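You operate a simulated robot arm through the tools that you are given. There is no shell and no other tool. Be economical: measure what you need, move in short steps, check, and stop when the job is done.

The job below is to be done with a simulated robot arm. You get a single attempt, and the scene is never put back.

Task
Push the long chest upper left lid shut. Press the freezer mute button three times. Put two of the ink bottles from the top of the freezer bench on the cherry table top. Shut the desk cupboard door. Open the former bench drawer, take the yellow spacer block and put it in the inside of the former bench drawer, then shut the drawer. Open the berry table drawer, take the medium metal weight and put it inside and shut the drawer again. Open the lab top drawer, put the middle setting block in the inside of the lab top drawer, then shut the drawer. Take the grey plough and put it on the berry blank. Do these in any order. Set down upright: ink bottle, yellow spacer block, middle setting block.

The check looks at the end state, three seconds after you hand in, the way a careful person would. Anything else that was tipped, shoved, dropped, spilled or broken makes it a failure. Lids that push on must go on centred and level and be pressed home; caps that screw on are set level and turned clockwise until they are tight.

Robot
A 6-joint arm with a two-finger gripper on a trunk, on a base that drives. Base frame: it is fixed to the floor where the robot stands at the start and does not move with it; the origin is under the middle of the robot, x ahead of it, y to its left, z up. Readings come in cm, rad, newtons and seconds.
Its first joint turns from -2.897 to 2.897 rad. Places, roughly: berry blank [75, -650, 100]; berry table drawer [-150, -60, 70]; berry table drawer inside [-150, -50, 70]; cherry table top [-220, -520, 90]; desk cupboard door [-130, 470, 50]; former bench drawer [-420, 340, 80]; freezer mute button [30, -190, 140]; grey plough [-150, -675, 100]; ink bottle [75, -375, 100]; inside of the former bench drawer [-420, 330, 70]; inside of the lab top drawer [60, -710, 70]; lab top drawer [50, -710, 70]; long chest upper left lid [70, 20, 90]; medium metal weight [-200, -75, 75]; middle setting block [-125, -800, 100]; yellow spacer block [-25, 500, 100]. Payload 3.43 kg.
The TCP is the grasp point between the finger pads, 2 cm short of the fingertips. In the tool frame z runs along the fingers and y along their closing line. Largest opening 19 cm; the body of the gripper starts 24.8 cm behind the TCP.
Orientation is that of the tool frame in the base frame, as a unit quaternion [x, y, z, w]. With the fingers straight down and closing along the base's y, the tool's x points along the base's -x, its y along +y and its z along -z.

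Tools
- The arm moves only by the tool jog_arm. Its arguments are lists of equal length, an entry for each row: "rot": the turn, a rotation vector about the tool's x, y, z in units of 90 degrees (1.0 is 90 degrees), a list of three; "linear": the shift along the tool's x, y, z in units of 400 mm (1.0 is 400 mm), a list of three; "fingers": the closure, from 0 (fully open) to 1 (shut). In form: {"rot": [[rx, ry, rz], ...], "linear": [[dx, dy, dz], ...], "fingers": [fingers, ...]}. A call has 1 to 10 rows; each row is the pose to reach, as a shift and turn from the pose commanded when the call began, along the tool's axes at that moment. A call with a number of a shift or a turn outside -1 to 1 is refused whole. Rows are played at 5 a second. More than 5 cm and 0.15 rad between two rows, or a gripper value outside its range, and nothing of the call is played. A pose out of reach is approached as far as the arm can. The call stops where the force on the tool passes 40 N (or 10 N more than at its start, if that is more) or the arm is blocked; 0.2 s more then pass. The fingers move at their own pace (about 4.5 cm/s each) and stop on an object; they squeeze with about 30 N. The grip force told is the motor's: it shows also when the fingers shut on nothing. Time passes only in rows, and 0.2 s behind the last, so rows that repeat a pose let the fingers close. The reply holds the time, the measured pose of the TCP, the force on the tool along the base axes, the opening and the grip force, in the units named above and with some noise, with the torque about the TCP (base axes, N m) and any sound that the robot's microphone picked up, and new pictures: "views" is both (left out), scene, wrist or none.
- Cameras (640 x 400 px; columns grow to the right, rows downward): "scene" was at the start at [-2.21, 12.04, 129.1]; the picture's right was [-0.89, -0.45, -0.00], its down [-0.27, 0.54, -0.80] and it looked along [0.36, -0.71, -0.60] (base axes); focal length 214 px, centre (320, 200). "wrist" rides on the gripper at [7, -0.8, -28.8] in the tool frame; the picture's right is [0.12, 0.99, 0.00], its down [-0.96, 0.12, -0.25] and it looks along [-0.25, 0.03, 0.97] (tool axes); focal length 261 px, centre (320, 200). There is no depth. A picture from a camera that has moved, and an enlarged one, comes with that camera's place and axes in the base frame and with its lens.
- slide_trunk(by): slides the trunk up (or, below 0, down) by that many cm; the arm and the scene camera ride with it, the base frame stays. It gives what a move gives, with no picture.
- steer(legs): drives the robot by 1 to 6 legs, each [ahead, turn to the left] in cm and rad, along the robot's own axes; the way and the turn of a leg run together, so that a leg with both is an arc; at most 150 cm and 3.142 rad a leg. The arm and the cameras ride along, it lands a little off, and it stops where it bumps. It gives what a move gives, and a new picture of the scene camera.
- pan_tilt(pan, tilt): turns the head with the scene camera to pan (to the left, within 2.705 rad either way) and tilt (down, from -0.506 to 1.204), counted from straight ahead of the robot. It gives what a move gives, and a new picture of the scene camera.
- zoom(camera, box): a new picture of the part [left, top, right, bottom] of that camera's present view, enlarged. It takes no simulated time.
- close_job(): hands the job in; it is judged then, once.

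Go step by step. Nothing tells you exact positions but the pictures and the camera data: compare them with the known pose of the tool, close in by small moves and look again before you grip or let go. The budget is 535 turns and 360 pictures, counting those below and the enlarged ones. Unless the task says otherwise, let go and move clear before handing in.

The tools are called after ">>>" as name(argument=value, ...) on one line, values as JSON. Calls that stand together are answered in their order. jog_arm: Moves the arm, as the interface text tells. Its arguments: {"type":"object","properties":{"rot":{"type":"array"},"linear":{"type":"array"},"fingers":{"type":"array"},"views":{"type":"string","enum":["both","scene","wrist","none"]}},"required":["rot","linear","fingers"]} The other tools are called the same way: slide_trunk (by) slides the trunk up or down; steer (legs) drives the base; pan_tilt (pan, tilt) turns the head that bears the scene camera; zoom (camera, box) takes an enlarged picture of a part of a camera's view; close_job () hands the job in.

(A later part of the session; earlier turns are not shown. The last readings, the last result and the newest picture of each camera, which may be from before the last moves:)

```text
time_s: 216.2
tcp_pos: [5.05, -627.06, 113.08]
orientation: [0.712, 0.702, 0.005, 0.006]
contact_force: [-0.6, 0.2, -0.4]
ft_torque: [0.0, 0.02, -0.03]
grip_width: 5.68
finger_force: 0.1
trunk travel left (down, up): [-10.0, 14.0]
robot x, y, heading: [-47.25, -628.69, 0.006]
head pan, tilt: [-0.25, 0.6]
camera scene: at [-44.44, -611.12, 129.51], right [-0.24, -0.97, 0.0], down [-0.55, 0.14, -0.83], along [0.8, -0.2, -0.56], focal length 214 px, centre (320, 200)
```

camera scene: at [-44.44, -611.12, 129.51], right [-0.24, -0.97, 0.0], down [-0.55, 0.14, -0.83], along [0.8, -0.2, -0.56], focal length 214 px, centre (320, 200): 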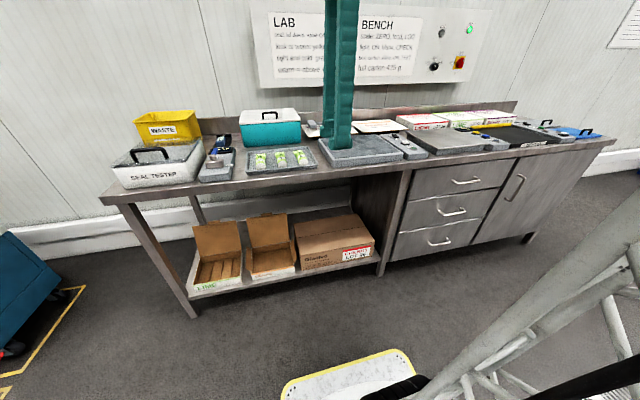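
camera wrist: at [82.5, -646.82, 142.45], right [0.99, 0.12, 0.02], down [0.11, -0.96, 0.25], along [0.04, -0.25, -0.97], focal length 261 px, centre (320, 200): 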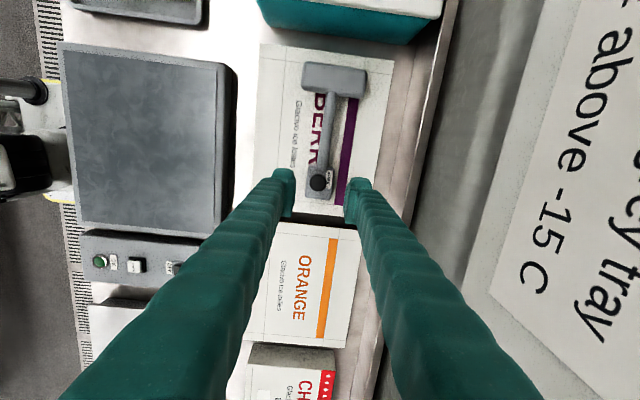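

I backed the wrong way; I drive to the drawer's line along the aisle and face the bench again.

>>> steer(legs=[[0, -1.577], [80, 0], [0, 1.571]])

>>> pan_tilt(pan=0.1, tilt=0.7)

```text
time_s: 228.7
tcp_pos: [6.11, -706.67, 113.25]
orientation: [0.701, 0.713, 0.005, 0.006]
contact_force: [-0.3, 0.1, -0.2]
ft_torque: [-0.01, 0.01, -0.01]
grip_width: 5.71
finger_force: 0.1
trunk travel left (down, up): [-10.0, 14.0]
robot x, y, heading: [-45.48, -709.88, 0.036]
head pan, tilt: [-0.25, 0.6]
camera scene: at [-43.71, -692.2, 129.51], right [-0.21, -0.98, 0.0], down [-0.55, 0.12, -0.83], along [0.81, -0.18, -0.56], focal length 214 px, centre (320, 200)
```

scene: 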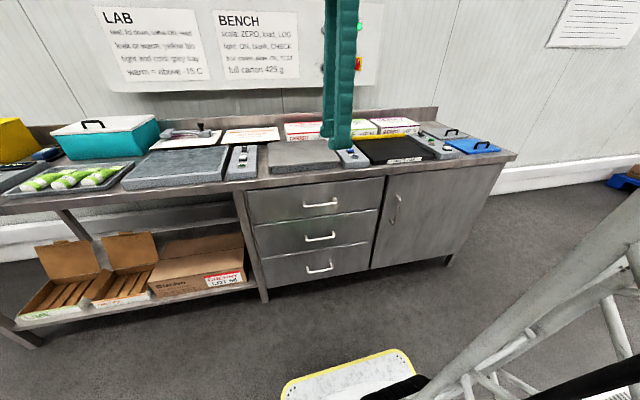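

```text
time_s: 229.5
tcp_pos: [6.11, -706.8, 113.15]
orientation: [0.701, 0.713, 0.005, 0.005]
contact_force: [-0.1, -0.1, 0.5]
ft_torque: [-0.03, 0.01, 0.02]
grip_width: 5.68
finger_force: 0.0
trunk travel left (down, up): [-10.0, 14.0]
robot x, y, heading: [-45.81, -709.81, 0.04]
head pan, tilt: [0.099, 0.7]
camera scene: at [-43.92, -689.18, 128.65], right [0.13, -0.99, 0.0], down [-0.64, -0.09, -0.77], along [0.76, 0.1, -0.64], focal length 214 px, centre (320, 200)
```

scene: 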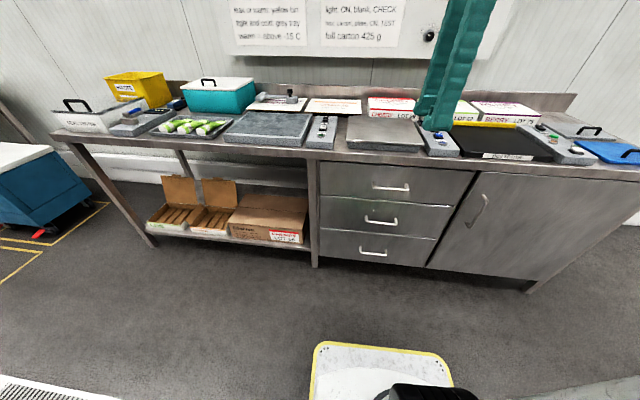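

The top drawer handle triangulates to about (34.3,-709.6,73), a horizontal bar. I turn the tool to point at it (+x) with fingers closing vertically, at that height.

>>> jog_arm(rot=[[-0.09, 0, 0], [-0.18, 0, 0], [-0.27, 0, 0], [-0.36, 0, 0], [-0.45, 0, 0], [-0.54, 0, 0], [-0.63, 0, 0], [-0.72, 0, 0], [-0.81, 0, 0], [-0.9, 0, 0]], linear=[[-0.007, 0.0, 0.08], [-0.014, 0.0, 0.16], [-0.021, 0.0, 0.24], [-0.028, 0.0, 0.32], [-0.035, 0.02, 0.4], [-0.042, 0.04, 0.5], [-0.049, 0.06, 0.6], [-0.056, 0.08, 0.7], [-0.063, 0.1, 0.8], [-0.07, 0.12, 0.9]], fingers=[0.7, 0.7, 0.7, 0.7, 0.7, 0.7, 0.7, 0.7, 0.7, 0.7], views="both")

```text
time_s: 231.7
tcp_pos: [14.4, -708.56, 98.44]
orientation: [0.606, 0.601, 0.379, 0.359]
contact_force: [0.1, -0.3, 0.3]
ft_torque: [-0.03, -0.01, 0.08]
grip_width: 5.69
finger_force: 0.0
out of reach, approached as far as the arm can: row 7, 8, 9, 10
trunk travel left (down, up): [-10.0, 14.0]
robot x, y, heading: [-45.5, -709.89, 0.036]
head pan, tilt: [0.099, 0.7]
camera scene: at [-43.93, -689.18, 128.65], right [0.13, -0.99, 0.0], down [-0.64, -0.09, -0.77], along [0.76, 0.1, -0.64], focal length 214 px, centre (320, 200)
camera wrist: at [-11.76, -702.05, 110.93], right [0.45, 0.1, 0.89], down [-0.16, -0.97, 0.19], along [0.88, -0.23, -0.42], focal length 261 px, centre (320, 200)
```

scene: 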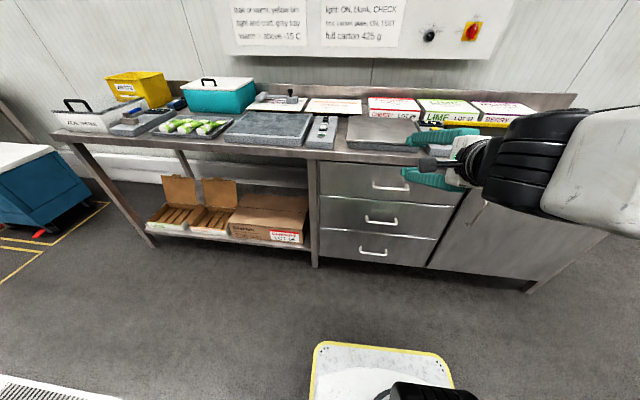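
wrist: 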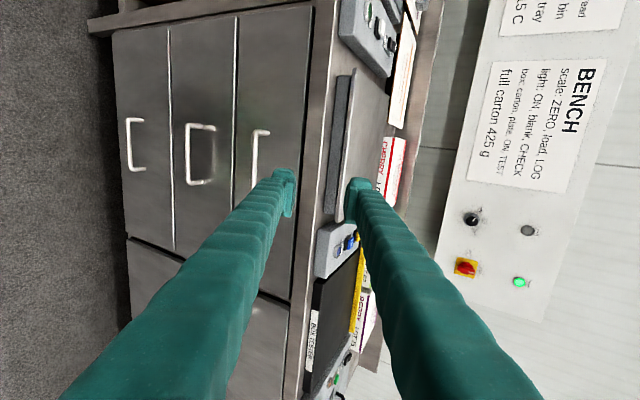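

The arm can't get fully level this low; it now points 27° downward, which suits. I lower the trunk by 10 cm to gain reach.

>>> slide_trunk(by=-10)

```text
time_s: 233.0
tcp_pos: [14.43, -708.51, 88.5]
orientation: [0.597, 0.609, 0.373, 0.364]
contact_force: [-0.2, 0.5, 0.8]
ft_torque: [0.03, -0.04, 0.03]
grip_width: 5.71
finger_force: 0.0
trunk travel left (down, up): [0.0, 24.0]
robot x, y, heading: [-45.75, -709.89, 0.033]
head pan, tilt: [0.099, 0.7]
```

>>> jog_arm(rot=[[0, 0, 0], [0, 0, 0], [0, 0, 0], [0, 0, 0], [0, 0, 0]], linear=[[-0.005, -0.024, 0.08], [-0.01, -0.048, 0.16], [-0.015, -0.072, 0.24], [-0.02, -0.096, 0.32], [-0.027, -0.12, 0.41]], fingers=[0.7, 0.7, 0.7, 0.7, 0.7], views="both")

```text
time_s: 234.2
tcp_pos: [14.32, -708.38, 88.35]
orientation: [0.597, 0.609, 0.374, 0.364]
contact_force: [0.4, -0.2, -0.6]
ft_torque: [-0.04, -0.01, 0.01]
grip_width: 5.71
finger_force: 0.0
out of reach, approached as far as the arm can: row 1, 2, 3, 4, 5
trunk travel left (down, up): [0.0, 24.0]
robot x, y, heading: [-45.54, -710.33, 0.033]
head pan, tilt: [0.099, 0.7]
camera scene: at [-43.93, -689.17, 118.65], right [0.13, -0.99, 0.0], down [-0.64, -0.09, -0.76], along [0.76, 0.1, -0.64], focal length 214 px, centre (320, 200)
camera wrist: at [-11.84, -702.08, 100.75], right [0.45, 0.13, 0.88], down [-0.15, -0.97, 0.21], along [0.88, -0.23, -0.41], focal length 261 px, centre (320, 200)
```

scene: 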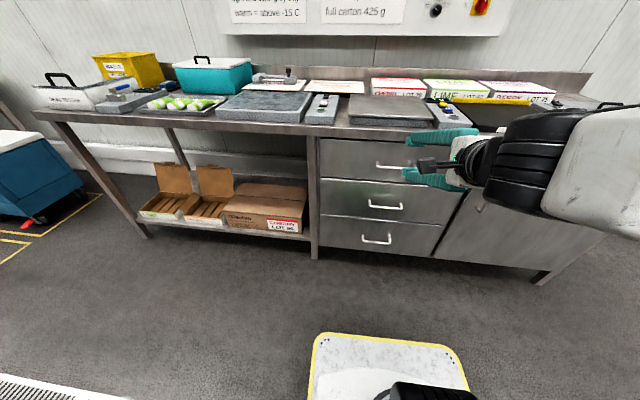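
wrist: 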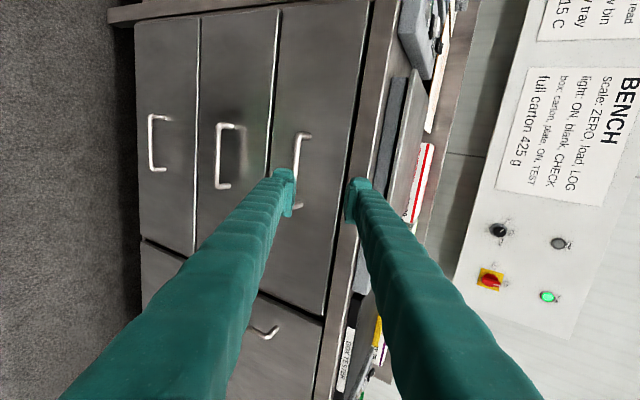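

The commanded pose had run ahead of what the arm can do. I command a steeper tool (about 45° down) and a higher point so it becomes reachable.

>>> jog_arm(rot=[[0.08, 0, 0], [0.16, 0, 0], [0.24, 0, 0], [0.32, 0, 0], [0.4, 0, 0], [0.4, 0, 0]], linear=[[0, 0.1, -0.016], [0, 0.2, -0.032], [0, 0.3, -0.048], [0, 0.4, -0.064], [0, 0.49, -0.08], [0, 0.49, -0.08]], fingers=[0.7, 0.7, 0.7, 0.7, 0.7, 0.7], views="both")

```text
time_s: 235.6
tcp_pos: [20.31, -708.27, 106.73]
orientation: [0.681, 0.694, 0.167, 0.162]
contact_force: [0.1, 1.0, 0.3]
ft_torque: [-0.01, 0.02, -0.02]
grip_width: 5.7
finger_force: 0.1
out of reach, approached as far as the arm can: row 1
trunk travel left (down, up): [0.0, 24.0]
robot x, y, heading: [-45.71, -709.58, 0.038]
head pan, tilt: [0.099, 0.7]
camera scene: at [-43.93, -689.17, 118.64], right [0.13, -0.99, 0.0], down [-0.64, -0.09, -0.76], along [0.76, 0.1, -0.64], focal length 214 px, centre (320, 200)
camera wrist: at [6.33, -701.55, 132.06], right [0.88, 0.14, 0.45], down [0.01, -0.96, 0.27], along [0.47, -0.23, -0.85], focal length 261 px, centre (320, 200)
```

scene: 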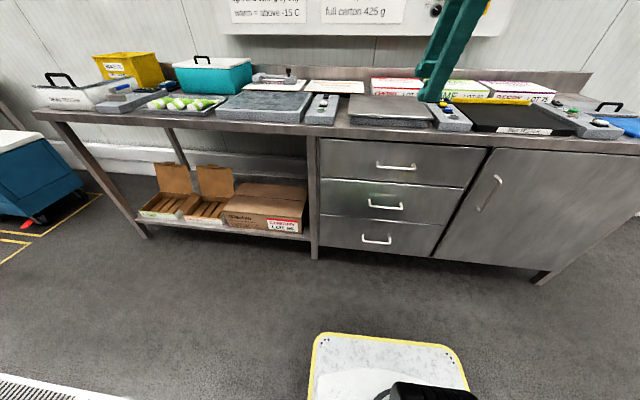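
wrist: 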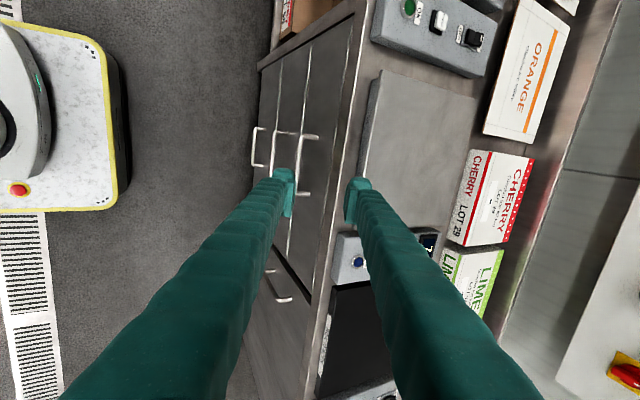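

It was too folded close to the robot. I back off 35 cm so the arm can point more level at the drawer.

>>> steer(legs=[[0, -0.035], [-35, 0]])

>>> jog_arm(rot=[[-0.08, 0, 0], [-0.16, 0, 0], [-0.24, 0, 0], [-0.32, 0, 0], [-0.4, 0, 0], [-0.48, 0, 0], [-0.54, 0, 0]], linear=[[0, 0, 0.1], [0, 0, 0.2], [0, 0, 0.3], [0, 0, 0.4], [0, 0, 0.5], [0, 0, 0.6], [0, 0, 0.65]], fingers=[0.7, 0.7, 0.7, 0.7, 0.7, 0.7, 0.7], views="both")

```text
time_s: 238.3
tcp_pos: [-14.76, -710.3, 106.62]
orientation: [0.692, 0.684, 0.164, 0.166]
contact_force: [0.7, 0.1, 0.4]
ft_torque: [-0.02, -0.01, -0.01]
grip_width: 5.72
finger_force: 0.1
trunk travel left (down, up): [0.0, 24.0]
robot x, y, heading: [-80.4, -709.56, 0.003]
head pan, tilt: [0.099, 0.7]
camera scene: at [-78.3, -689.28, 118.65], right [0.1, -0.99, 0.0], down [-0.64, -0.07, -0.76], along [0.76, 0.08, -0.64], focal length 214 px, centre (320, 200)
```

scene: 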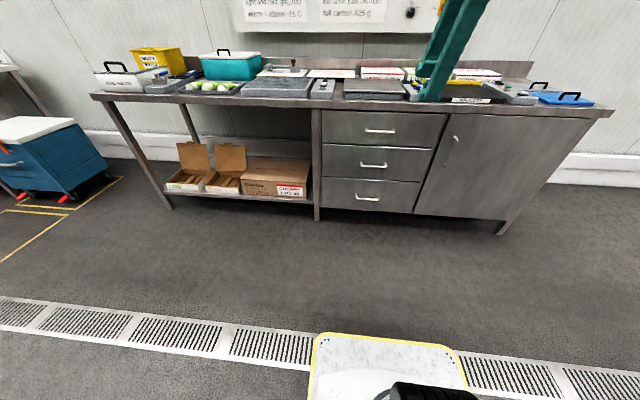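

```text
time_s: 239.9
tcp_pos: [-0.93, -710.53, 85.93]
orientation: [0.563, 0.557, 0.429, 0.434]
contact_force: [-0.3, 0.6, 0.9]
ft_torque: [-0.04, 0.12, 0.0]
grip_width: 5.7
finger_force: 0.1
out of reach, approached as far as the arm can: row 7
trunk travel left (down, up): [0.0, 24.0]
robot x, y, heading: [-80.74, -709.96, -0.002]
head pan, tilt: [0.099, 0.7]
camera scene: at [-78.38, -689.28, 118.65], right [0.1, -0.99, 0.0], down [-0.64, -0.07, -0.77], along [0.76, 0.08, -0.64], focal length 214 px, centre (320, 200)
camera wrist: at [-28.8, -703.23, 92.39], right [0.25, 0.12, 0.96], down [-0.22, -0.96, 0.17], along [0.94, -0.25, -0.22], focal length 261 px, centre (320, 200)
```

scene: 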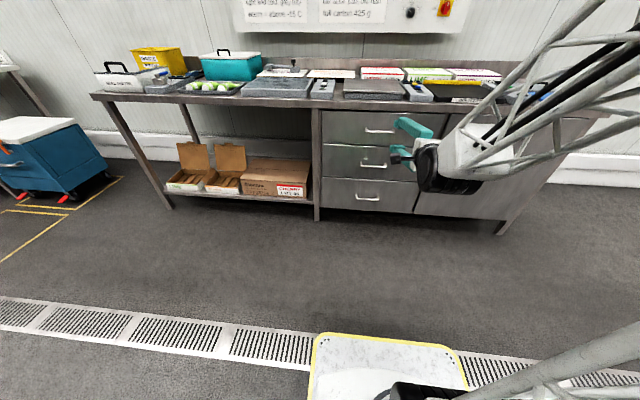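
wrist: 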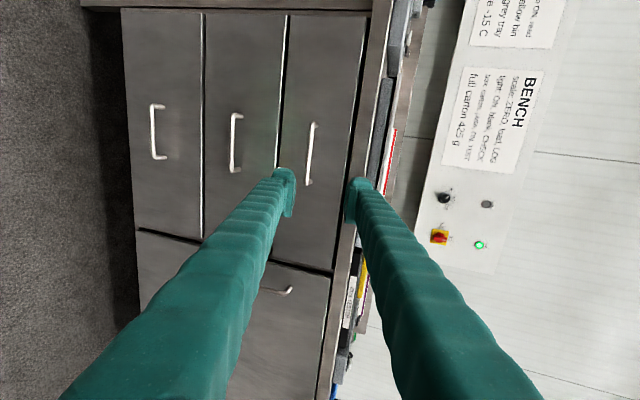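

Now it points only 15° below level. The handle is straight ahead at about (34,-708.8,73.7); I move to about 8 cm short of it.

>>> jog_arm(rot=[[0, 0, 0], [0, 0, 0], [0, 0, 0], [0, 0, 0], [0, 0, 0], [0, 0, 0]], linear=[[0.006, -0.011, 0.12], [0.012, -0.022, 0.24], [0.018, -0.034, 0.36], [0.024, -0.045, 0.48], [0.03, -0.056, 0.6], [0.035, -0.067, 0.72]], fingers=[0.7, 0.7, 0.7, 0.7, 0.7, 0.7], views="both")

```text
time_s: 241.3
tcp_pos: [26.65, -708.97, 76.18]
orientation: [0.562, 0.556, 0.432, 0.435]
contact_force: [-0.5, 0.5, 1.6]
ft_torque: [0.04, 0.2, -0.01]
grip_width: 5.69
finger_force: 0.1
trunk travel left (down, up): [0.0, 24.0]
robot x, y, heading: [-80.7, -709.75, -0.0]
head pan, tilt: [0.099, 0.7]
camera scene: at [-78.36, -689.28, 118.66], right [0.1, -0.99, 0.0], down [-0.64, -0.07, -0.77], along [0.76, 0.08, -0.64], focal length 214 px, centre (320, 200)
camera wrist: at [-1.43, -701.71, 82.53], right [0.25, 0.12, 0.96], down [-0.22, -0.96, 0.17], along [0.94, -0.26, -0.21], focal length 261 px, centre (320, 200)
```

scene: 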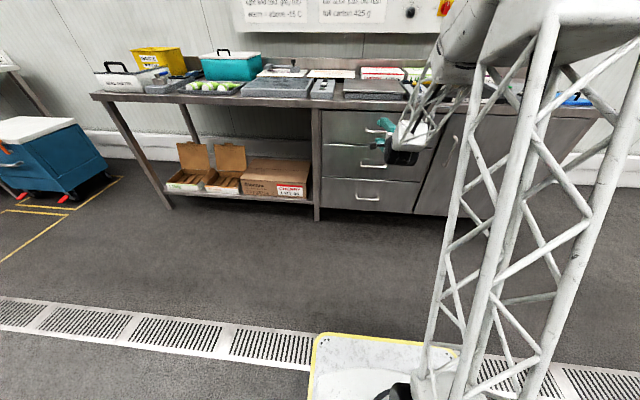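
wrist: 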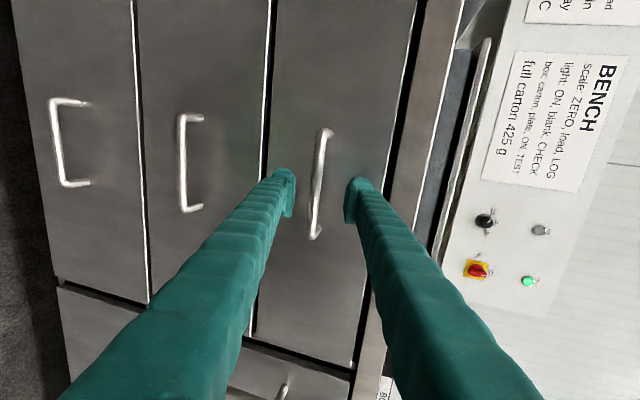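

The bar lies between the fingers. I advance 7 cm and close on it.

>>> jog_arm(rot=[[0, 0, 0], [0, 0, 0], [0, 0, 0], [0, 0, 0], [0, 0, 0], [0, 0, 0], [0, 0, 0], [0, 0, 0]], linear=[[0, 0, 0.06], [0, 0, 0.11], [0, 0, 0.15], [0, 0, 0.18], [0, 0, 0.18], [0, 0, 0.18], [0, 0, 0.18], [0, 0, 0.18]], fingers=[0.7, 0.7, 0.7, 0.7, 1, 1, 1, 1], views="both")

```text
time_s: 242.1
tcp_pos: [31.79, -709.03, 75.02]
orientation: [0.561, 0.557, 0.431, 0.435]
contact_force: [-16.4, 0.8, 4.8]
ft_torque: [0.14, -0.75, 0.06]
grip_width: 5.77
finger_force: 0.3
trunk travel left (down, up): [0.0, 24.0]
robot x, y, heading: [-80.42, -709.67, 0.001]
head pan, tilt: [0.099, 0.7]
stopped in row 4: the force on the tool passed its limit at 110 N (the readings are from after the stop); the commanded pose is now the measured one
camera scene: at [-78.37, -689.28, 118.66], right [0.1, -0.99, 0.0], down [-0.64, -0.07, -0.77], along [0.76, 0.08, -0.64], focal length 214 px, centre (320, 200)
camera wrist: at [3.78, -701.88, 81.22], right [0.25, 0.12, 0.96], down [-0.22, -0.96, 0.17], along [0.94, -0.25, -0.21], focal length 261 px, centre (320, 200)
```

scene: 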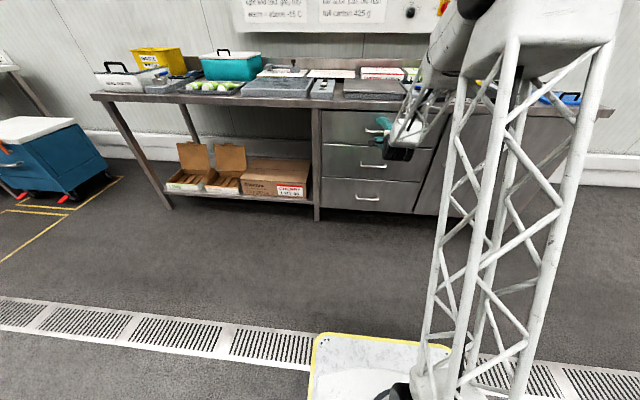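
wrist: 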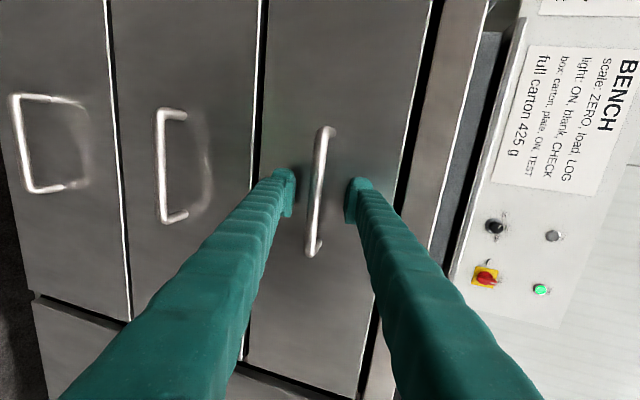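

The fingertips touched the drawer face, so the bar is around x 31. I draw back slightly and close.

>>> jog_arm(rot=[[0, 0, 0], [0, 0, 0], [0, 0, 0], [0, 0, 0], [0, 0, 0], [0, 0, 0]], linear=[[0, 0, -0.02], [0, 0, -0.02], [0, 0, -0.02], [0, 0, -0.02], [0, 0, -0.02], [0, 0, -0.02]], fingers=[0.7, 0.9, 1, 1, 1, 1], views="wrist")

```text
time_s: 243.5
tcp_pos: [31.05, -709.18, 74.41]
orientation: [0.563, 0.558, 0.428, 0.434]
contact_force: [-14.8, 0.3, -33.0]
ft_torque: [-0.6, -0.08, 0.2]
grip_width: 0.95
finger_force: 43.0
trunk travel left (down, up): [0.0, 24.0]
robot x, y, heading: [-80.37, -710.01, 0.001]
head pan, tilt: [0.099, 0.7]
camera wrist: at [3.09, -701.79, 81.03], right [0.26, 0.12, 0.96], down [-0.22, -0.96, 0.17], along [0.94, -0.25, -0.22], focal length 261 px, centre (320, 200)
```

wrist: 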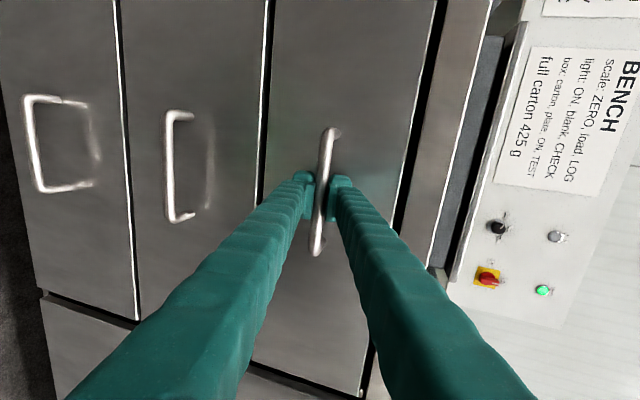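

The bar is held, slightly below centre. I ease down half a centimetre, then pull straight back along -x.

>>> jog_arm(rot=[[0, 0, 0], [0, 0, 0], [0, 0, 0], [0, 0, 0], [0, 0, 0], [0, 0, 0]], linear=[[0, -0.012, -0.01], [0, -0.018, -0.034], [0, -0.028, -0.068], [0, -0.038, -0.108], [0, -0.051, -0.156], [0, -0.063, -0.204]], fingers=[1, 1, 1, 1, 1, 1], views="wrist")

```text
time_s: 244.9
tcp_pos: [22.57, -709.0, 74.53]
orientation: [0.561, 0.557, 0.431, 0.434]
contact_force: [1.3, 6.2, -13.9]
ft_torque: [-0.5, -0.02, 0.49]
grip_width: 0.97
finger_force: 42.7
trunk travel left (down, up): [0.0, 24.0]
robot x, y, heading: [-80.47, -709.52, 0.002]
head pan, tilt: [0.099, 0.7]
camera wrist: at [-5.46, -701.79, 80.83], right [0.25, 0.12, 0.96], down [-0.22, -0.96, 0.17], along [0.94, -0.25, -0.21], focal length 261 px, centre (320, 200)
```

wrist: 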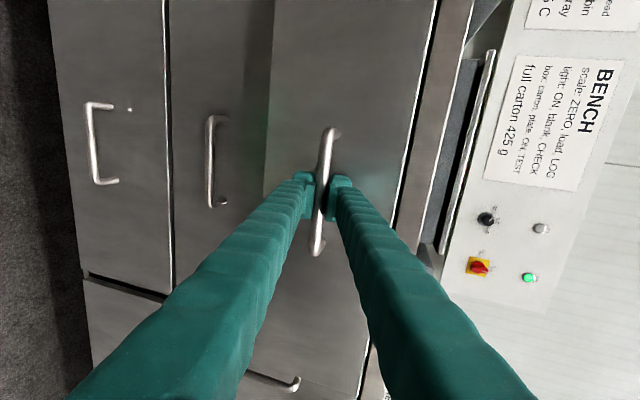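

The drawer is coming open. Pulling on by about 20 cm.

>>> jog_arm(rot=[[0, 0, 0], [0, 0, 0], [0, 0, 0], [0, 0, 0], [0, 0, 0], [0, 0, 0], [0, 0, 0]], linear=[[0, -0.018, -0.07], [0, -0.037, -0.14], [0, -0.055, -0.21], [0, -0.074, -0.28], [0, -0.092, -0.35], [0, -0.11, -0.42], [0, -0.128, -0.485]], fingers=[1, 1, 1, 1, 1, 1, 1], views="scene")

```text
time_s: 246.2
tcp_pos: [7.37, -709.04, 74.5]
orientation: [0.565, 0.56, 0.427, 0.43]
contact_force: [-0.4, 1.6, -9.1]
ft_torque: [-0.55, 0.0, 0.13]
grip_width: 0.93
finger_force: 43.3
out of reach, approached as far as the arm can: row 6
trunk travel left (down, up): [0.0, 24.0]
robot x, y, heading: [-80.13, -710.22, 0.007]
head pan, tilt: [0.099, 0.7]
stopped in row 6: the force on the tool passed its limit at 47 N (the readings are from after the stop); the commanded pose is now the measured one
camera scene: at [-78.3, -689.26, 118.69], right [0.1, -0.99, 0.0], down [-0.64, -0.07, -0.76], along [0.76, 0.08, -0.64], focal length 214 px, centre (320, 200)
```

scene: 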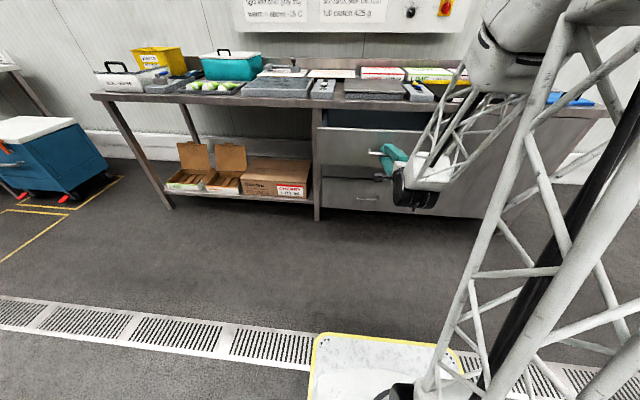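

The drawer is about 24 cm open. I let go, back away, raise and turn the tool back down.

>>> jog_arm(rot=[[0, 0, 0], [0, 0, 0], [0, 0, 0], [0, 0, 0], [0, 0, 0], [0, 0, 0]], linear=[[0, 0, 0], [0, 0, 0], [0, 0, -0.03], [0, 0, -0.08], [0, 0, -0.15], [0, 0.02, -0.22]], fingers=[0.75, 0.7, 0.7, 0.7, 0.7, 0.7], views="none")

>>> slide_trunk(by=10)

>>> jog_arm(rot=[[0.08, 0, 0], [0.16, 0, 0], [0.24, 0, 0], [0.32, 0, 0], [0.4, 0, 0], [0.48, 0, 0], [0.56, 0, 0], [0.64, 0, 0], [0.72, 0, 0], [0.8, 0, 0]], linear=[[0, 0.08, 0], [0, 0.16, 0], [0, 0.24, 0], [0, 0.32, 0], [0, 0.4, 0], [0, 0.48, 0], [0, 0.56, 0], [0, 0.64, 0], [0, 0.68, 0], [0, 0.72, 0]], fingers=[0.7, 0.7, 0.7, 0.7, 0.7, 0.7, 0.7, 0.7, 0.7, 0.7], views="both")

```text
time_s: 247.6
tcp_pos: [3.63, -709.11, 80.2]
orientation: [0.566, 0.56, 0.425, 0.43]
contact_force: [1.5, -0.4, -1.2]
ft_torque: [0.02, -0.09, 0.01]
grip_width: 5.72
finger_force: 0.0
out of reach, approached as far as the arm can: row 3, 4, 5, 6
trunk travel left (down, up): [0.0, 24.0]
robot x, y, heading: [-80.57, -709.86, 0.004]
head pan, tilt: [0.099, 0.7]
```

```text
time_s: 249.0
tcp_pos: [3.66, -709.09, 90.19]
orientation: [0.565, 0.56, 0.427, 0.429]
contact_force: [0.3, 0.0, 0.6]
ft_torque: [-0.01, 0.04, -0.02]
grip_width: 5.7
finger_force: 0.1
trunk travel left (down, up): [-10.0, 14.0]
robot x, y, heading: [-80.05, -709.88, 0.002]
head pan, tilt: [0.099, 0.7]
```

```text
time_s: 251.2
tcp_pos: [11.26, -709.1, 116.92]
orientation: [0.71, 0.704, 0.015, 0.014]
contact_force: [3.6, 0.3, -4.7]
ft_torque: [-0.02, 1.04, 0.02]
grip_width: 5.69
finger_force: 0.1
out of reach, approached as far as the arm can: row 3, 10
trunk travel left (down, up): [-10.0, 14.0]
robot x, y, heading: [-80.82, -709.7, 0.005]
head pan, tilt: [0.099, 0.7]
camera scene: at [-78.0, -689.26, 128.6], right [0.1, -0.99, 0.0], down [-0.64, -0.07, -0.76], along [0.76, 0.08, -0.65], focal length 214 px, centre (320, 200)
camera wrist: at [9.31, -702.07, 145.63], right [0.99, 0.11, 0.04], down [0.1, -0.96, 0.25], along [0.07, -0.25, -0.97], focal length 261 px, centre (320, 200)
```

scene: 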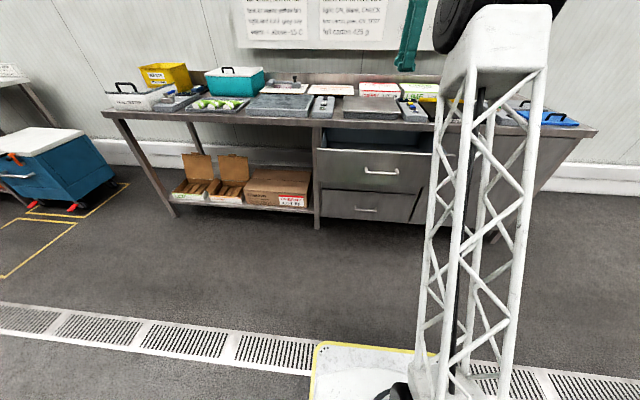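
wrist: 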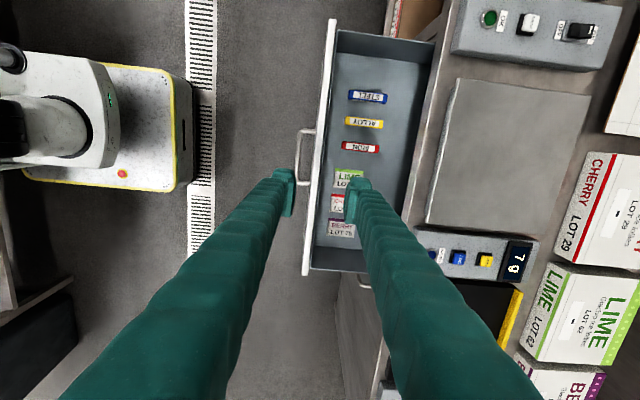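

The open drawer holds pens and cards with free floor toward the back. Now I fetch the middle setting block: tuck the arm, turn along the aisle and drive beside the far end of the plough table.

>>> jog_arm(rot=[[0, 0, 0], [0, 0, 0], [0, 0, 0], [0, 0, 0], [0, 0, 0], [0, 0, 0], [0, 0, 0], [0, 0, 0], [0, 0, 0]], linear=[[0, -0.11, -0.02], [0, -0.22, -0.02], [0, -0.33, -0.02], [0, -0.44, -0.02], [0, -0.55, -0.02], [0, -0.66, -0.02], [0, -0.77, -0.02], [0, -0.88, -0.02], [0, -0.98, -0.02]], fingers=[0.7, 0.7, 0.7, 0.7, 0.7, 0.7, 0.7, 0.7, 0.7], views="none")

>>> steer(legs=[[0, -1.571], [70, 0]])

>>> pan_tilt(pan=-0.7, tilt=0.5)

```text
time_s: 253.2
tcp_pos: [-28.34, -708.73, 116.11]
orientation: [0.71, 0.704, 0.015, 0.015]
contact_force: [0.1, -0.8, -0.6]
ft_torque: [-0.02, 0.22, -0.03]
grip_width: 5.69
finger_force: 0.0
trunk travel left (down, up): [-10.0, 14.0]
robot x, y, heading: [-80.32, -710.12, 0.008]
head pan, tilt: [0.099, 0.7]
```

```text
time_s: 260.9
tcp_pos: [-77.47, -831.79, 116.34]
orientation: [1.0, 0.0, 0.001, 0.022]
contact_force: [-0.8, 0.1, -0.5]
ft_torque: [-0.01, 0.0, -0.01]
grip_width: 5.69
finger_force: 0.1
trunk travel left (down, up): [-10.0, 14.0]
robot x, y, heading: [-79.07, -779.6, -1.555]
head pan, tilt: [0.099, 0.7]
camera scene: at [-58.41, -781.88, 128.65], right [-0.99, -0.11, 0.0], down [-0.07, 0.64, -0.76], along [0.09, -0.76, -0.64], focal length 214 px, centre (320, 200)
```

scene: 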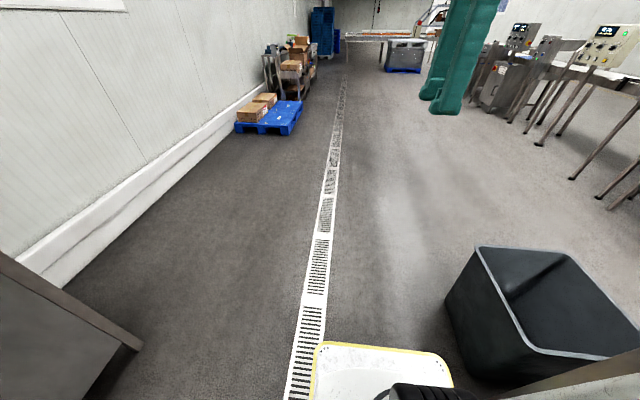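

```text
time_s: 262.1
tcp_pos: [-77.32, -832.04, 116.3]
orientation: [1.0, 0.0, 0.0, 0.021]
contact_force: [0.0, -0.2, 0.0]
ft_torque: [0.05, 0.0, 0.02]
grip_width: 5.68
finger_force: 0.1
trunk travel left (down, up): [-10.0, 14.0]
robot x, y, heading: [-78.9, -779.88, -1.558]
head pan, tilt: [-0.7, 0.499]
camera scene: at [-64.67, -780.81, 130.3], right [-0.81, 0.58, 0.0], down [0.29, 0.4, -0.87], along [-0.51, -0.71, -0.49], focal length 214 px, centre (320, 200)
```

scene: 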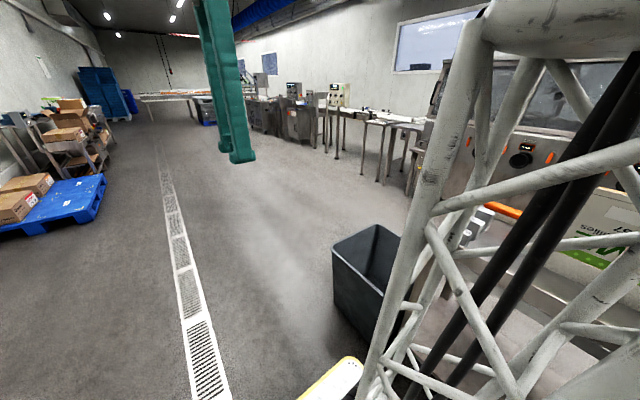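

I set the head ahead to keep clear of the arm, then swing the arm right over the table end to look with the wrist camera.

>>> pan_tilt(pan=0.0, tilt=0.5)

>>> jog_arm(rot=[[0.003, 0, 0], [0.006, 0, 0], [0.009, 0, 0], [0.012, 0, 0], [0.015, 0, 0], [0.018, 0, 0], [0.021, 0, 0], [0.024, 0, 0], [0.026, 0, 0], [0.027, 0, 0]], linear=[[-0.1, -0.06, 0], [-0.2, -0.12, 0], [-0.3, -0.18, 0], [-0.4, -0.24, 0], [-0.5, -0.3, 0], [-0.6, -0.36, 0], [-0.7, -0.42, 0], [-0.8, -0.48, 0], [-0.9, -0.54, 0], [-1.0, -0.6, 0]], fingers=[0.7, 0.7, 0.7, 0.7, 0.7, 0.7, 0.7, 0.7, 0.7, 0.7], views="wrist")

```text
time_s: 263.1
tcp_pos: [-77.37, -831.98, 116.27]
orientation: [1.0, 0.0, 0.0, 0.022]
contact_force: [-0.6, -0.1, -0.6]
ft_torque: [-0.02, 0.0, 0.02]
grip_width: 5.69
finger_force: 0.0
trunk travel left (down, up): [-10.0, 14.0]
robot x, y, heading: [-78.97, -779.48, -1.554]
head pan, tilt: [0.0, 0.499]
camera scene: at [-59.25, -782.54, 130.42], right [-1.0, -0.01, 0.0], down [-0.01, 0.48, -0.88], along [0.01, -0.88, -0.48], focal length 214 px, centre (320, 200)
```

scene: 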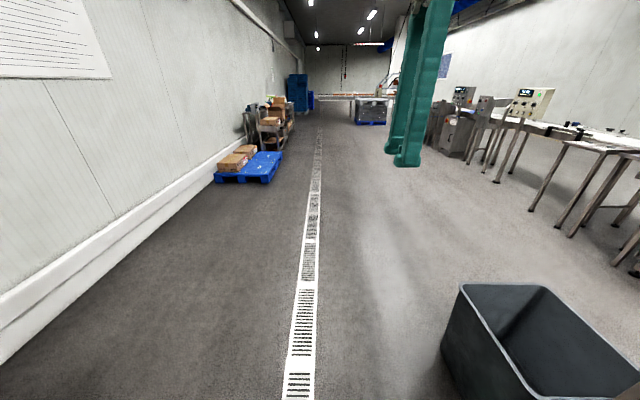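

```text
time_s: 265.4
tcp_pos: [-117.63, -807.87, 115.1]
orientation: [1.0, 0.0, 0.0, 0.0]
contact_force: [0.4, 0.6, 0.1]
ft_torque: [0.0, 0.11, -0.02]
grip_width: 5.73
finger_force: 0.1
trunk travel left (down, up): [-10.0, 14.0]
robot x, y, heading: [-79.52, -779.35, -1.556]
head pan, tilt: [0.0, 0.499]
camera wrist: at [-110.57, -807.0, 143.89], right [0.12, -0.99, 0.0], down [-0.96, -0.12, 0.25], along [-0.25, -0.03, -0.97], focal length 261 px, centre (320, 200)
```

wrist: 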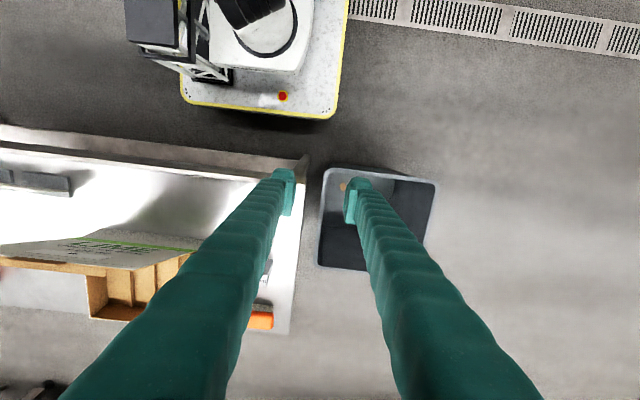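

>>> jog_arm(rot=[[0, 0, 0], [0, 0, 0], [0, 0, 0], [0, 0, 0]], linear=[[-0.11, -0.03, 0], [-0.22, -0.06, 0], [-0.33, -0.1, 0], [-0.43, -0.14, 0]], fingers=[0.5, 0.4, 0.3, 0.2], views="wrist")

```text
time_s: 266.4
tcp_pos: [-134.8, -802.43, 115.18]
orientation: [1.0, 0.001, 0.0, 0.0]
contact_force: [1.0, 0.7, 1.1]
ft_torque: [0.08, 0.21, -0.01]
grip_width: 14.22
finger_force: 0.0
trunk travel left (down, up): [-10.0, 14.0]
robot x, y, heading: [-78.97, -779.7, -1.554]
head pan, tilt: [0.0, 0.499]
camera wrist: at [-127.66, -801.59, 143.96], right [0.12, -0.99, 0.0], down [-0.96, -0.12, 0.25], along [-0.25, -0.03, -0.97], focal length 261 px, centre (320, 200)
```

wrist: 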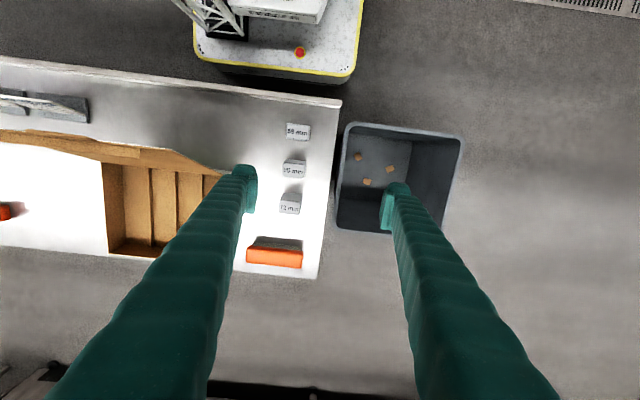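

>>> zoom(camera="wrist", box=[230, 90, 350, 290])

```text
2.00 times, centred on (290, 190) of wrist
camera zoom: at [-127.66, -801.59, 143.96], right [0.12, -0.99, 0.0], down [-0.96, -0.12, 0.25], along [-0.25, -0.03, -0.97], focal length 521 px, centre (380, 220)
```

zoom: 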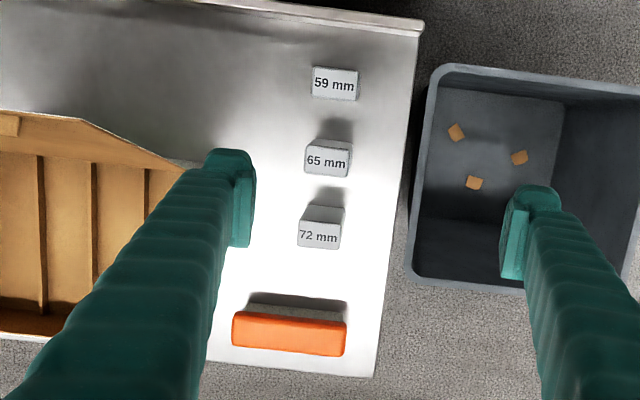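

Three setting blocks marked 59, 65 and 72 mm; the middle one is the 65 mm at about (-135.4,-797.4). I move above it, opening 8.5 cm.

>>> jog_arm(rot=[[0, 0, 0], [0, 0, 0], [0, 0, 0], [0, 0, 0], [0, 0, 0]], linear=[[-0.007, -0.06, 0], [-0.015, -0.125, 0], [-0.015, -0.125, 0.1], [-0.015, -0.125, 0.2], [-0.015, -0.125, 0.3]], fingers=[0.3, 0.4, 0.5, 0.55, 0.55], views="wrist")

>>> zoom(camera="wrist", box=[250, 90, 410, 250])

```text
time_s: 267.6
tcp_pos: [-135.25, -797.39, 103.27]
orientation: [1.0, 0.0, 0.0, 0.0]
contact_force: [0.4, 0.8, 0.2]
ft_torque: [-0.01, 0.01, -0.01]
grip_width: 8.54
finger_force: 0.0
trunk travel left (down, up): [-10.0, 14.0]
robot x, y, heading: [-79.32, -779.98, -1.559]
head pan, tilt: [0.0, 0.499]
camera wrist: at [-128.23, -796.49, 132.09], right [0.12, -0.99, 0.0], down [-0.96, -0.12, 0.25], along [-0.25, -0.03, -0.97], focal length 261 px, centre (320, 200)
```

wrist: 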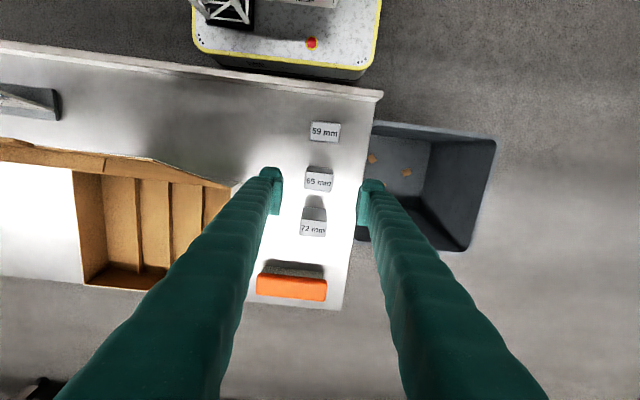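

```text
2.50 times, centred on (330, 170) of wrist
camera zoom: at [-128.23, -796.49, 132.09], right [0.12, -0.99, 0.0], down [-0.96, -0.12, 0.25], along [-0.25, -0.03, -0.97], focal length 652 px, centre (295, 275)
```

zoom: 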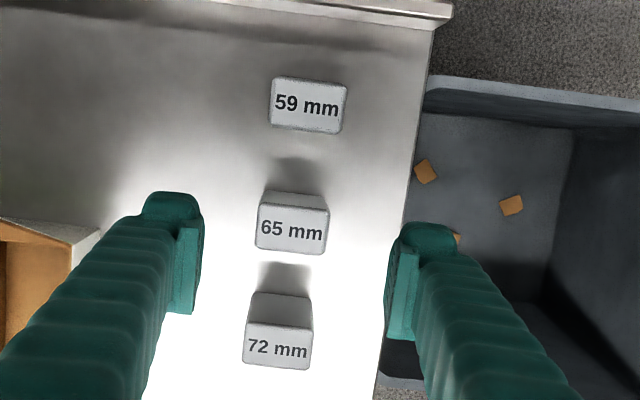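

Aligned. Lower and grip.

>>> jog_arm(rot=[[0, 0, 0], [0, 0, 0], [0, 0, 0], [0, 0, 0], [0, 0, 0], [0, 0, 0], [0, 0, 0], [0, 0, 0]], linear=[[-0.002, -0.005, 0.1], [-0.002, -0.005, 0.2], [-0.002, -0.005, 0.28], [-0.002, -0.005, 0.305], [-0.002, -0.005, 0.305], [-0.002, -0.005, 0.305], [-0.002, -0.005, 0.305], [-0.002, -0.005, 0.305]], fingers=[0.55, 0.55, 0.55, 0.55, 1, 1, 1, 1], views="wrist")

```text
time_s: 269.4
tcp_pos: [-135.09, -797.13, 91.12]
orientation: [1.0, 0.0, 0.001, 0.0]
contact_force: [-0.1, -0.3, -1.0]
ft_torque: [0.0, -0.02, 0.02]
grip_width: 4.38
finger_force: 29.9
trunk travel left (down, up): [-10.0, 14.0]
robot x, y, heading: [-78.78, -779.95, -1.556]
head pan, tilt: [0.0, 0.499]
camera wrist: at [-128.19, -796.29, 119.83], right [0.12, -0.99, 0.0], down [-0.96, -0.12, 0.25], along [-0.24, -0.03, -0.97], focal length 261 px, centre (320, 200)
```

wrist: 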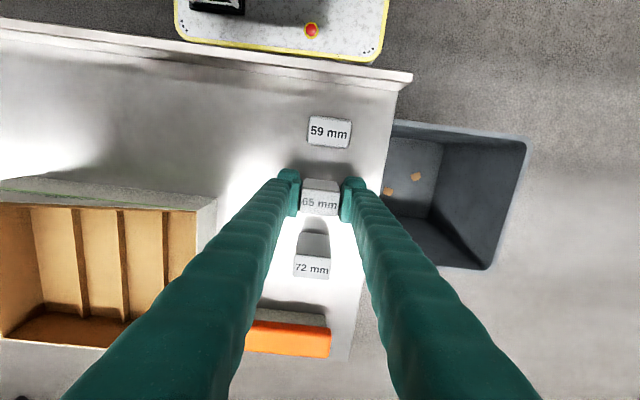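

Held (4.4 cm). I lift it, bring it ahead of the robot, and back to the drawer.

>>> jog_arm(rot=[[0, 0, 0], [0, 0, 0], [0, 0, 0], [0, 0, 0], [0, 0, 0], [0, 0, 0], [0, 0, 0], [0, 0, 0], [0, 0, 0], [0, 0, 0]], linear=[[0, 0, -0.1], [0, 0, -0.2], [0, 0, -0.32], [0, 0, -0.44], [0, 0, -0.56], [0.1, 0.05, -0.58], [0.2, 0.1, -0.6], [0.3, 0.15, -0.6], [0.4, 0.2, -0.6], [0.5, 0.26, -0.6]], fingers=[1, 1, 1, 1, 1, 1, 1, 1, 1, 1], views="none")

>>> jog_arm(rot=[[0, 0, 0], [0, 0, 0], [0, 0, 0], [0, 0, 0], [0, 0, 0], [0, 0, 0], [0, 0, 0], [0, 0, 0], [0, 0, 0]], linear=[[0.1, 0.06, 0], [0.2, 0.12, 0], [0.3, 0.18, 0], [0.4, 0.24, 0], [0.5, 0.3, 0], [0.6, 0.36, 0], [0.7, 0.42, 0], [0.8, 0.48, 0], [0.9, 0.54, 0]], fingers=[1, 1, 1, 1, 1, 1, 1, 1, 1], views="none")

>>> steer(legs=[[-68, 0], [0, 1.556], [18, 0]])

```text
time_s: 271.6
tcp_pos: [-115.06, -807.48, 115.05]
orientation: [1.0, 0.001, 0.001, 0.0]
contact_force: [-1.0, 0.4, -2.3]
ft_torque: [0.01, -0.15, 0.01]
grip_width: 4.4
finger_force: 30.0
trunk travel left (down, up): [-10.0, 14.0]
robot x, y, heading: [-79.02, -779.65, -1.555]
head pan, tilt: [0.0, 0.499]
```

```text
time_s: 273.6
tcp_pos: [-79.15, -829.14, 114.99]
orientation: [1.0, 0.0, 0.0, -0.001]
contact_force: [-0.6, 0.8, -1.9]
ft_torque: [-0.11, -0.03, 0.02]
grip_width: 4.39
finger_force: 30.2
trunk travel left (down, up): [-10.0, 14.0]
robot x, y, heading: [-79.46, -779.68, -1.557]
head pan, tilt: [0.0, 0.499]
```

```text
time_s: 282.4
tcp_pos: [-11.52, -714.1, 114.94]
orientation: [0.719, 0.695, -0.001, 0.0]
contact_force: [-0.1, 0.0, -1.5]
ft_torque: [-0.04, 0.02, -0.03]
grip_width: 4.38
finger_force: 30.4
trunk travel left (down, up): [-10.0, 14.0]
robot x, y, heading: [-60.76, -712.16, -0.024]
head pan, tilt: [0.0, 0.499]
camera scene: at [-57.46, -692.29, 130.42], right [-0.02, -1.0, 0.0], down [-0.48, 0.01, -0.88], along [0.88, -0.02, -0.48], focal length 214 px, centre (320, 200)
```

scene: 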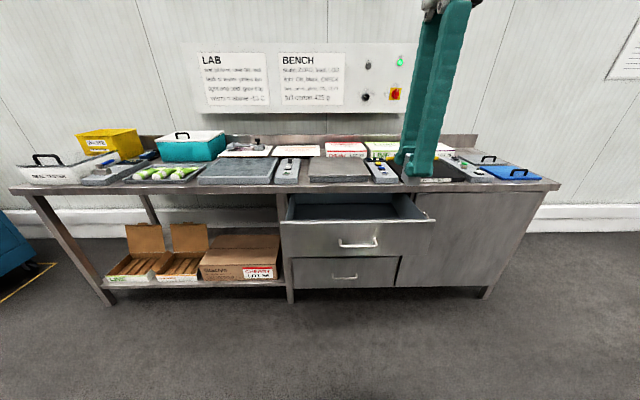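

I carry the block over the drawer's left part, which looked free, turning the gripper so it closes along y.

>>> jog_arm(rot=[[0, 0, -0.09], [0, 0, -0.18], [0, 0, -0.27], [0, 0, -0.36], [0, 0, -0.45], [0, 0, -0.54], [0, 0, -0.63], [0, 0, -0.72], [0, 0, -0.81], [0, 0, -0.9]], linear=[[0.07, 0.07, 0.01], [0.14, 0.14, 0.02], [0.21, 0.21, 0.03], [0.28, 0.28, 0.04], [0.35, 0.35, 0.05], [0.43, 0.43, 0.06], [0.51, 0.51, 0.08], [0.59, 0.59, 0.1], [0.67, 0.67, 0.12], [0.75, 0.75, 0.15]], fingers=[1, 1, 1, 1, 1, 1, 1, 1, 1, 1], views="none")

>>> jog_arm(rot=[[0, 0, -0.06], [0, 0, -0.12]], linear=[[0, 0, 0.04], [0, 0, 0.08]], fingers=[1, 1], views="both")

```text
time_s: 284.6
tcp_pos: [19.53, -685.09, 108.99]
orientation: [0.096, 0.995, 0.0, 0.001]
contact_force: [-1.3, -0.1, -1.3]
ft_torque: [0.15, -0.23, -0.01]
grip_width: 4.39
finger_force: 29.5
trunk travel left (down, up): [-10.0, 14.0]
robot x, y, heading: [-61.08, -711.88, -0.022]
head pan, tilt: [0.0, 0.499]
```

```text
time_s: 285.2
tcp_pos: [19.61, -685.21, 105.63]
orientation: [0.002, 1.0, 0.0, 0.001]
contact_force: [0.4, 0.0, -3.0]
ft_torque: [0.03, 0.0, 0.02]
grip_width: 4.37
finger_force: 29.8
trunk travel left (down, up): [-10.0, 14.0]
robot x, y, heading: [-61.05, -711.78, -0.02]
head pan, tilt: [0.0, 0.499]
camera scene: at [-57.45, -692.28, 130.42], right [-0.02, -1.0, 0.0], down [-0.48, 0.01, -0.88], along [0.88, -0.02, -0.48], focal length 214 px, centre (320, 200)
camera wrist: at [12.49, -686.01, 134.36], right [-0.11, 0.99, 0.0], down [0.96, 0.11, 0.25], along [0.25, 0.03, -0.97], focal length 261 px, centre (320, 200)
```

scene: 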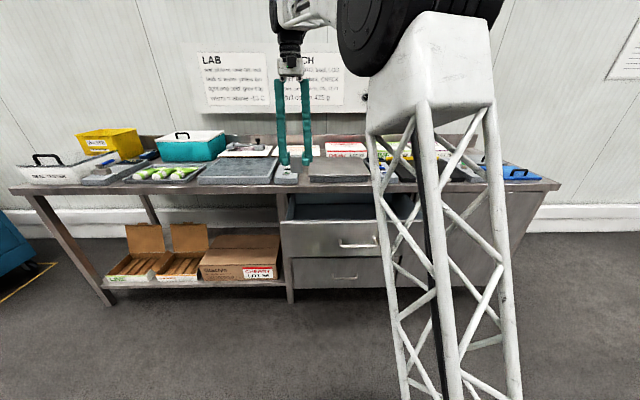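
wrist: 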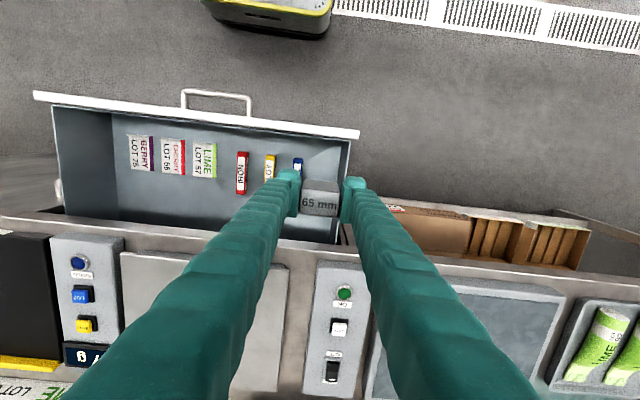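

>>> zoom(camera="wrist", box=[200, 80, 380, 260])

```text
2.22 times, centred on (290, 170) of wrist
camera zoom: at [12.49, -686.01, 134.36], right [-0.11, 0.99, 0.0], down [0.96, 0.11, 0.25], along [0.25, 0.03, -0.97], focal length 579 px, centre (387, 267)
```

zoom: 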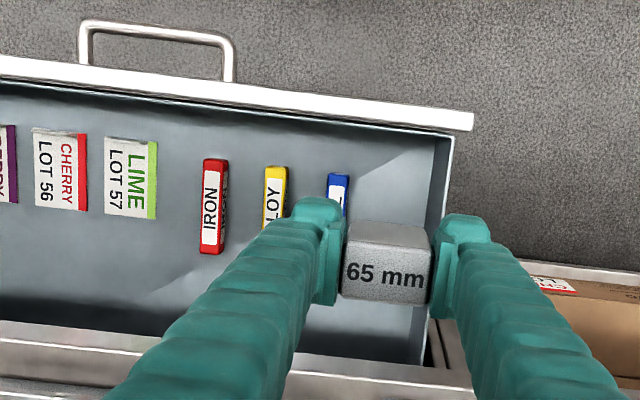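

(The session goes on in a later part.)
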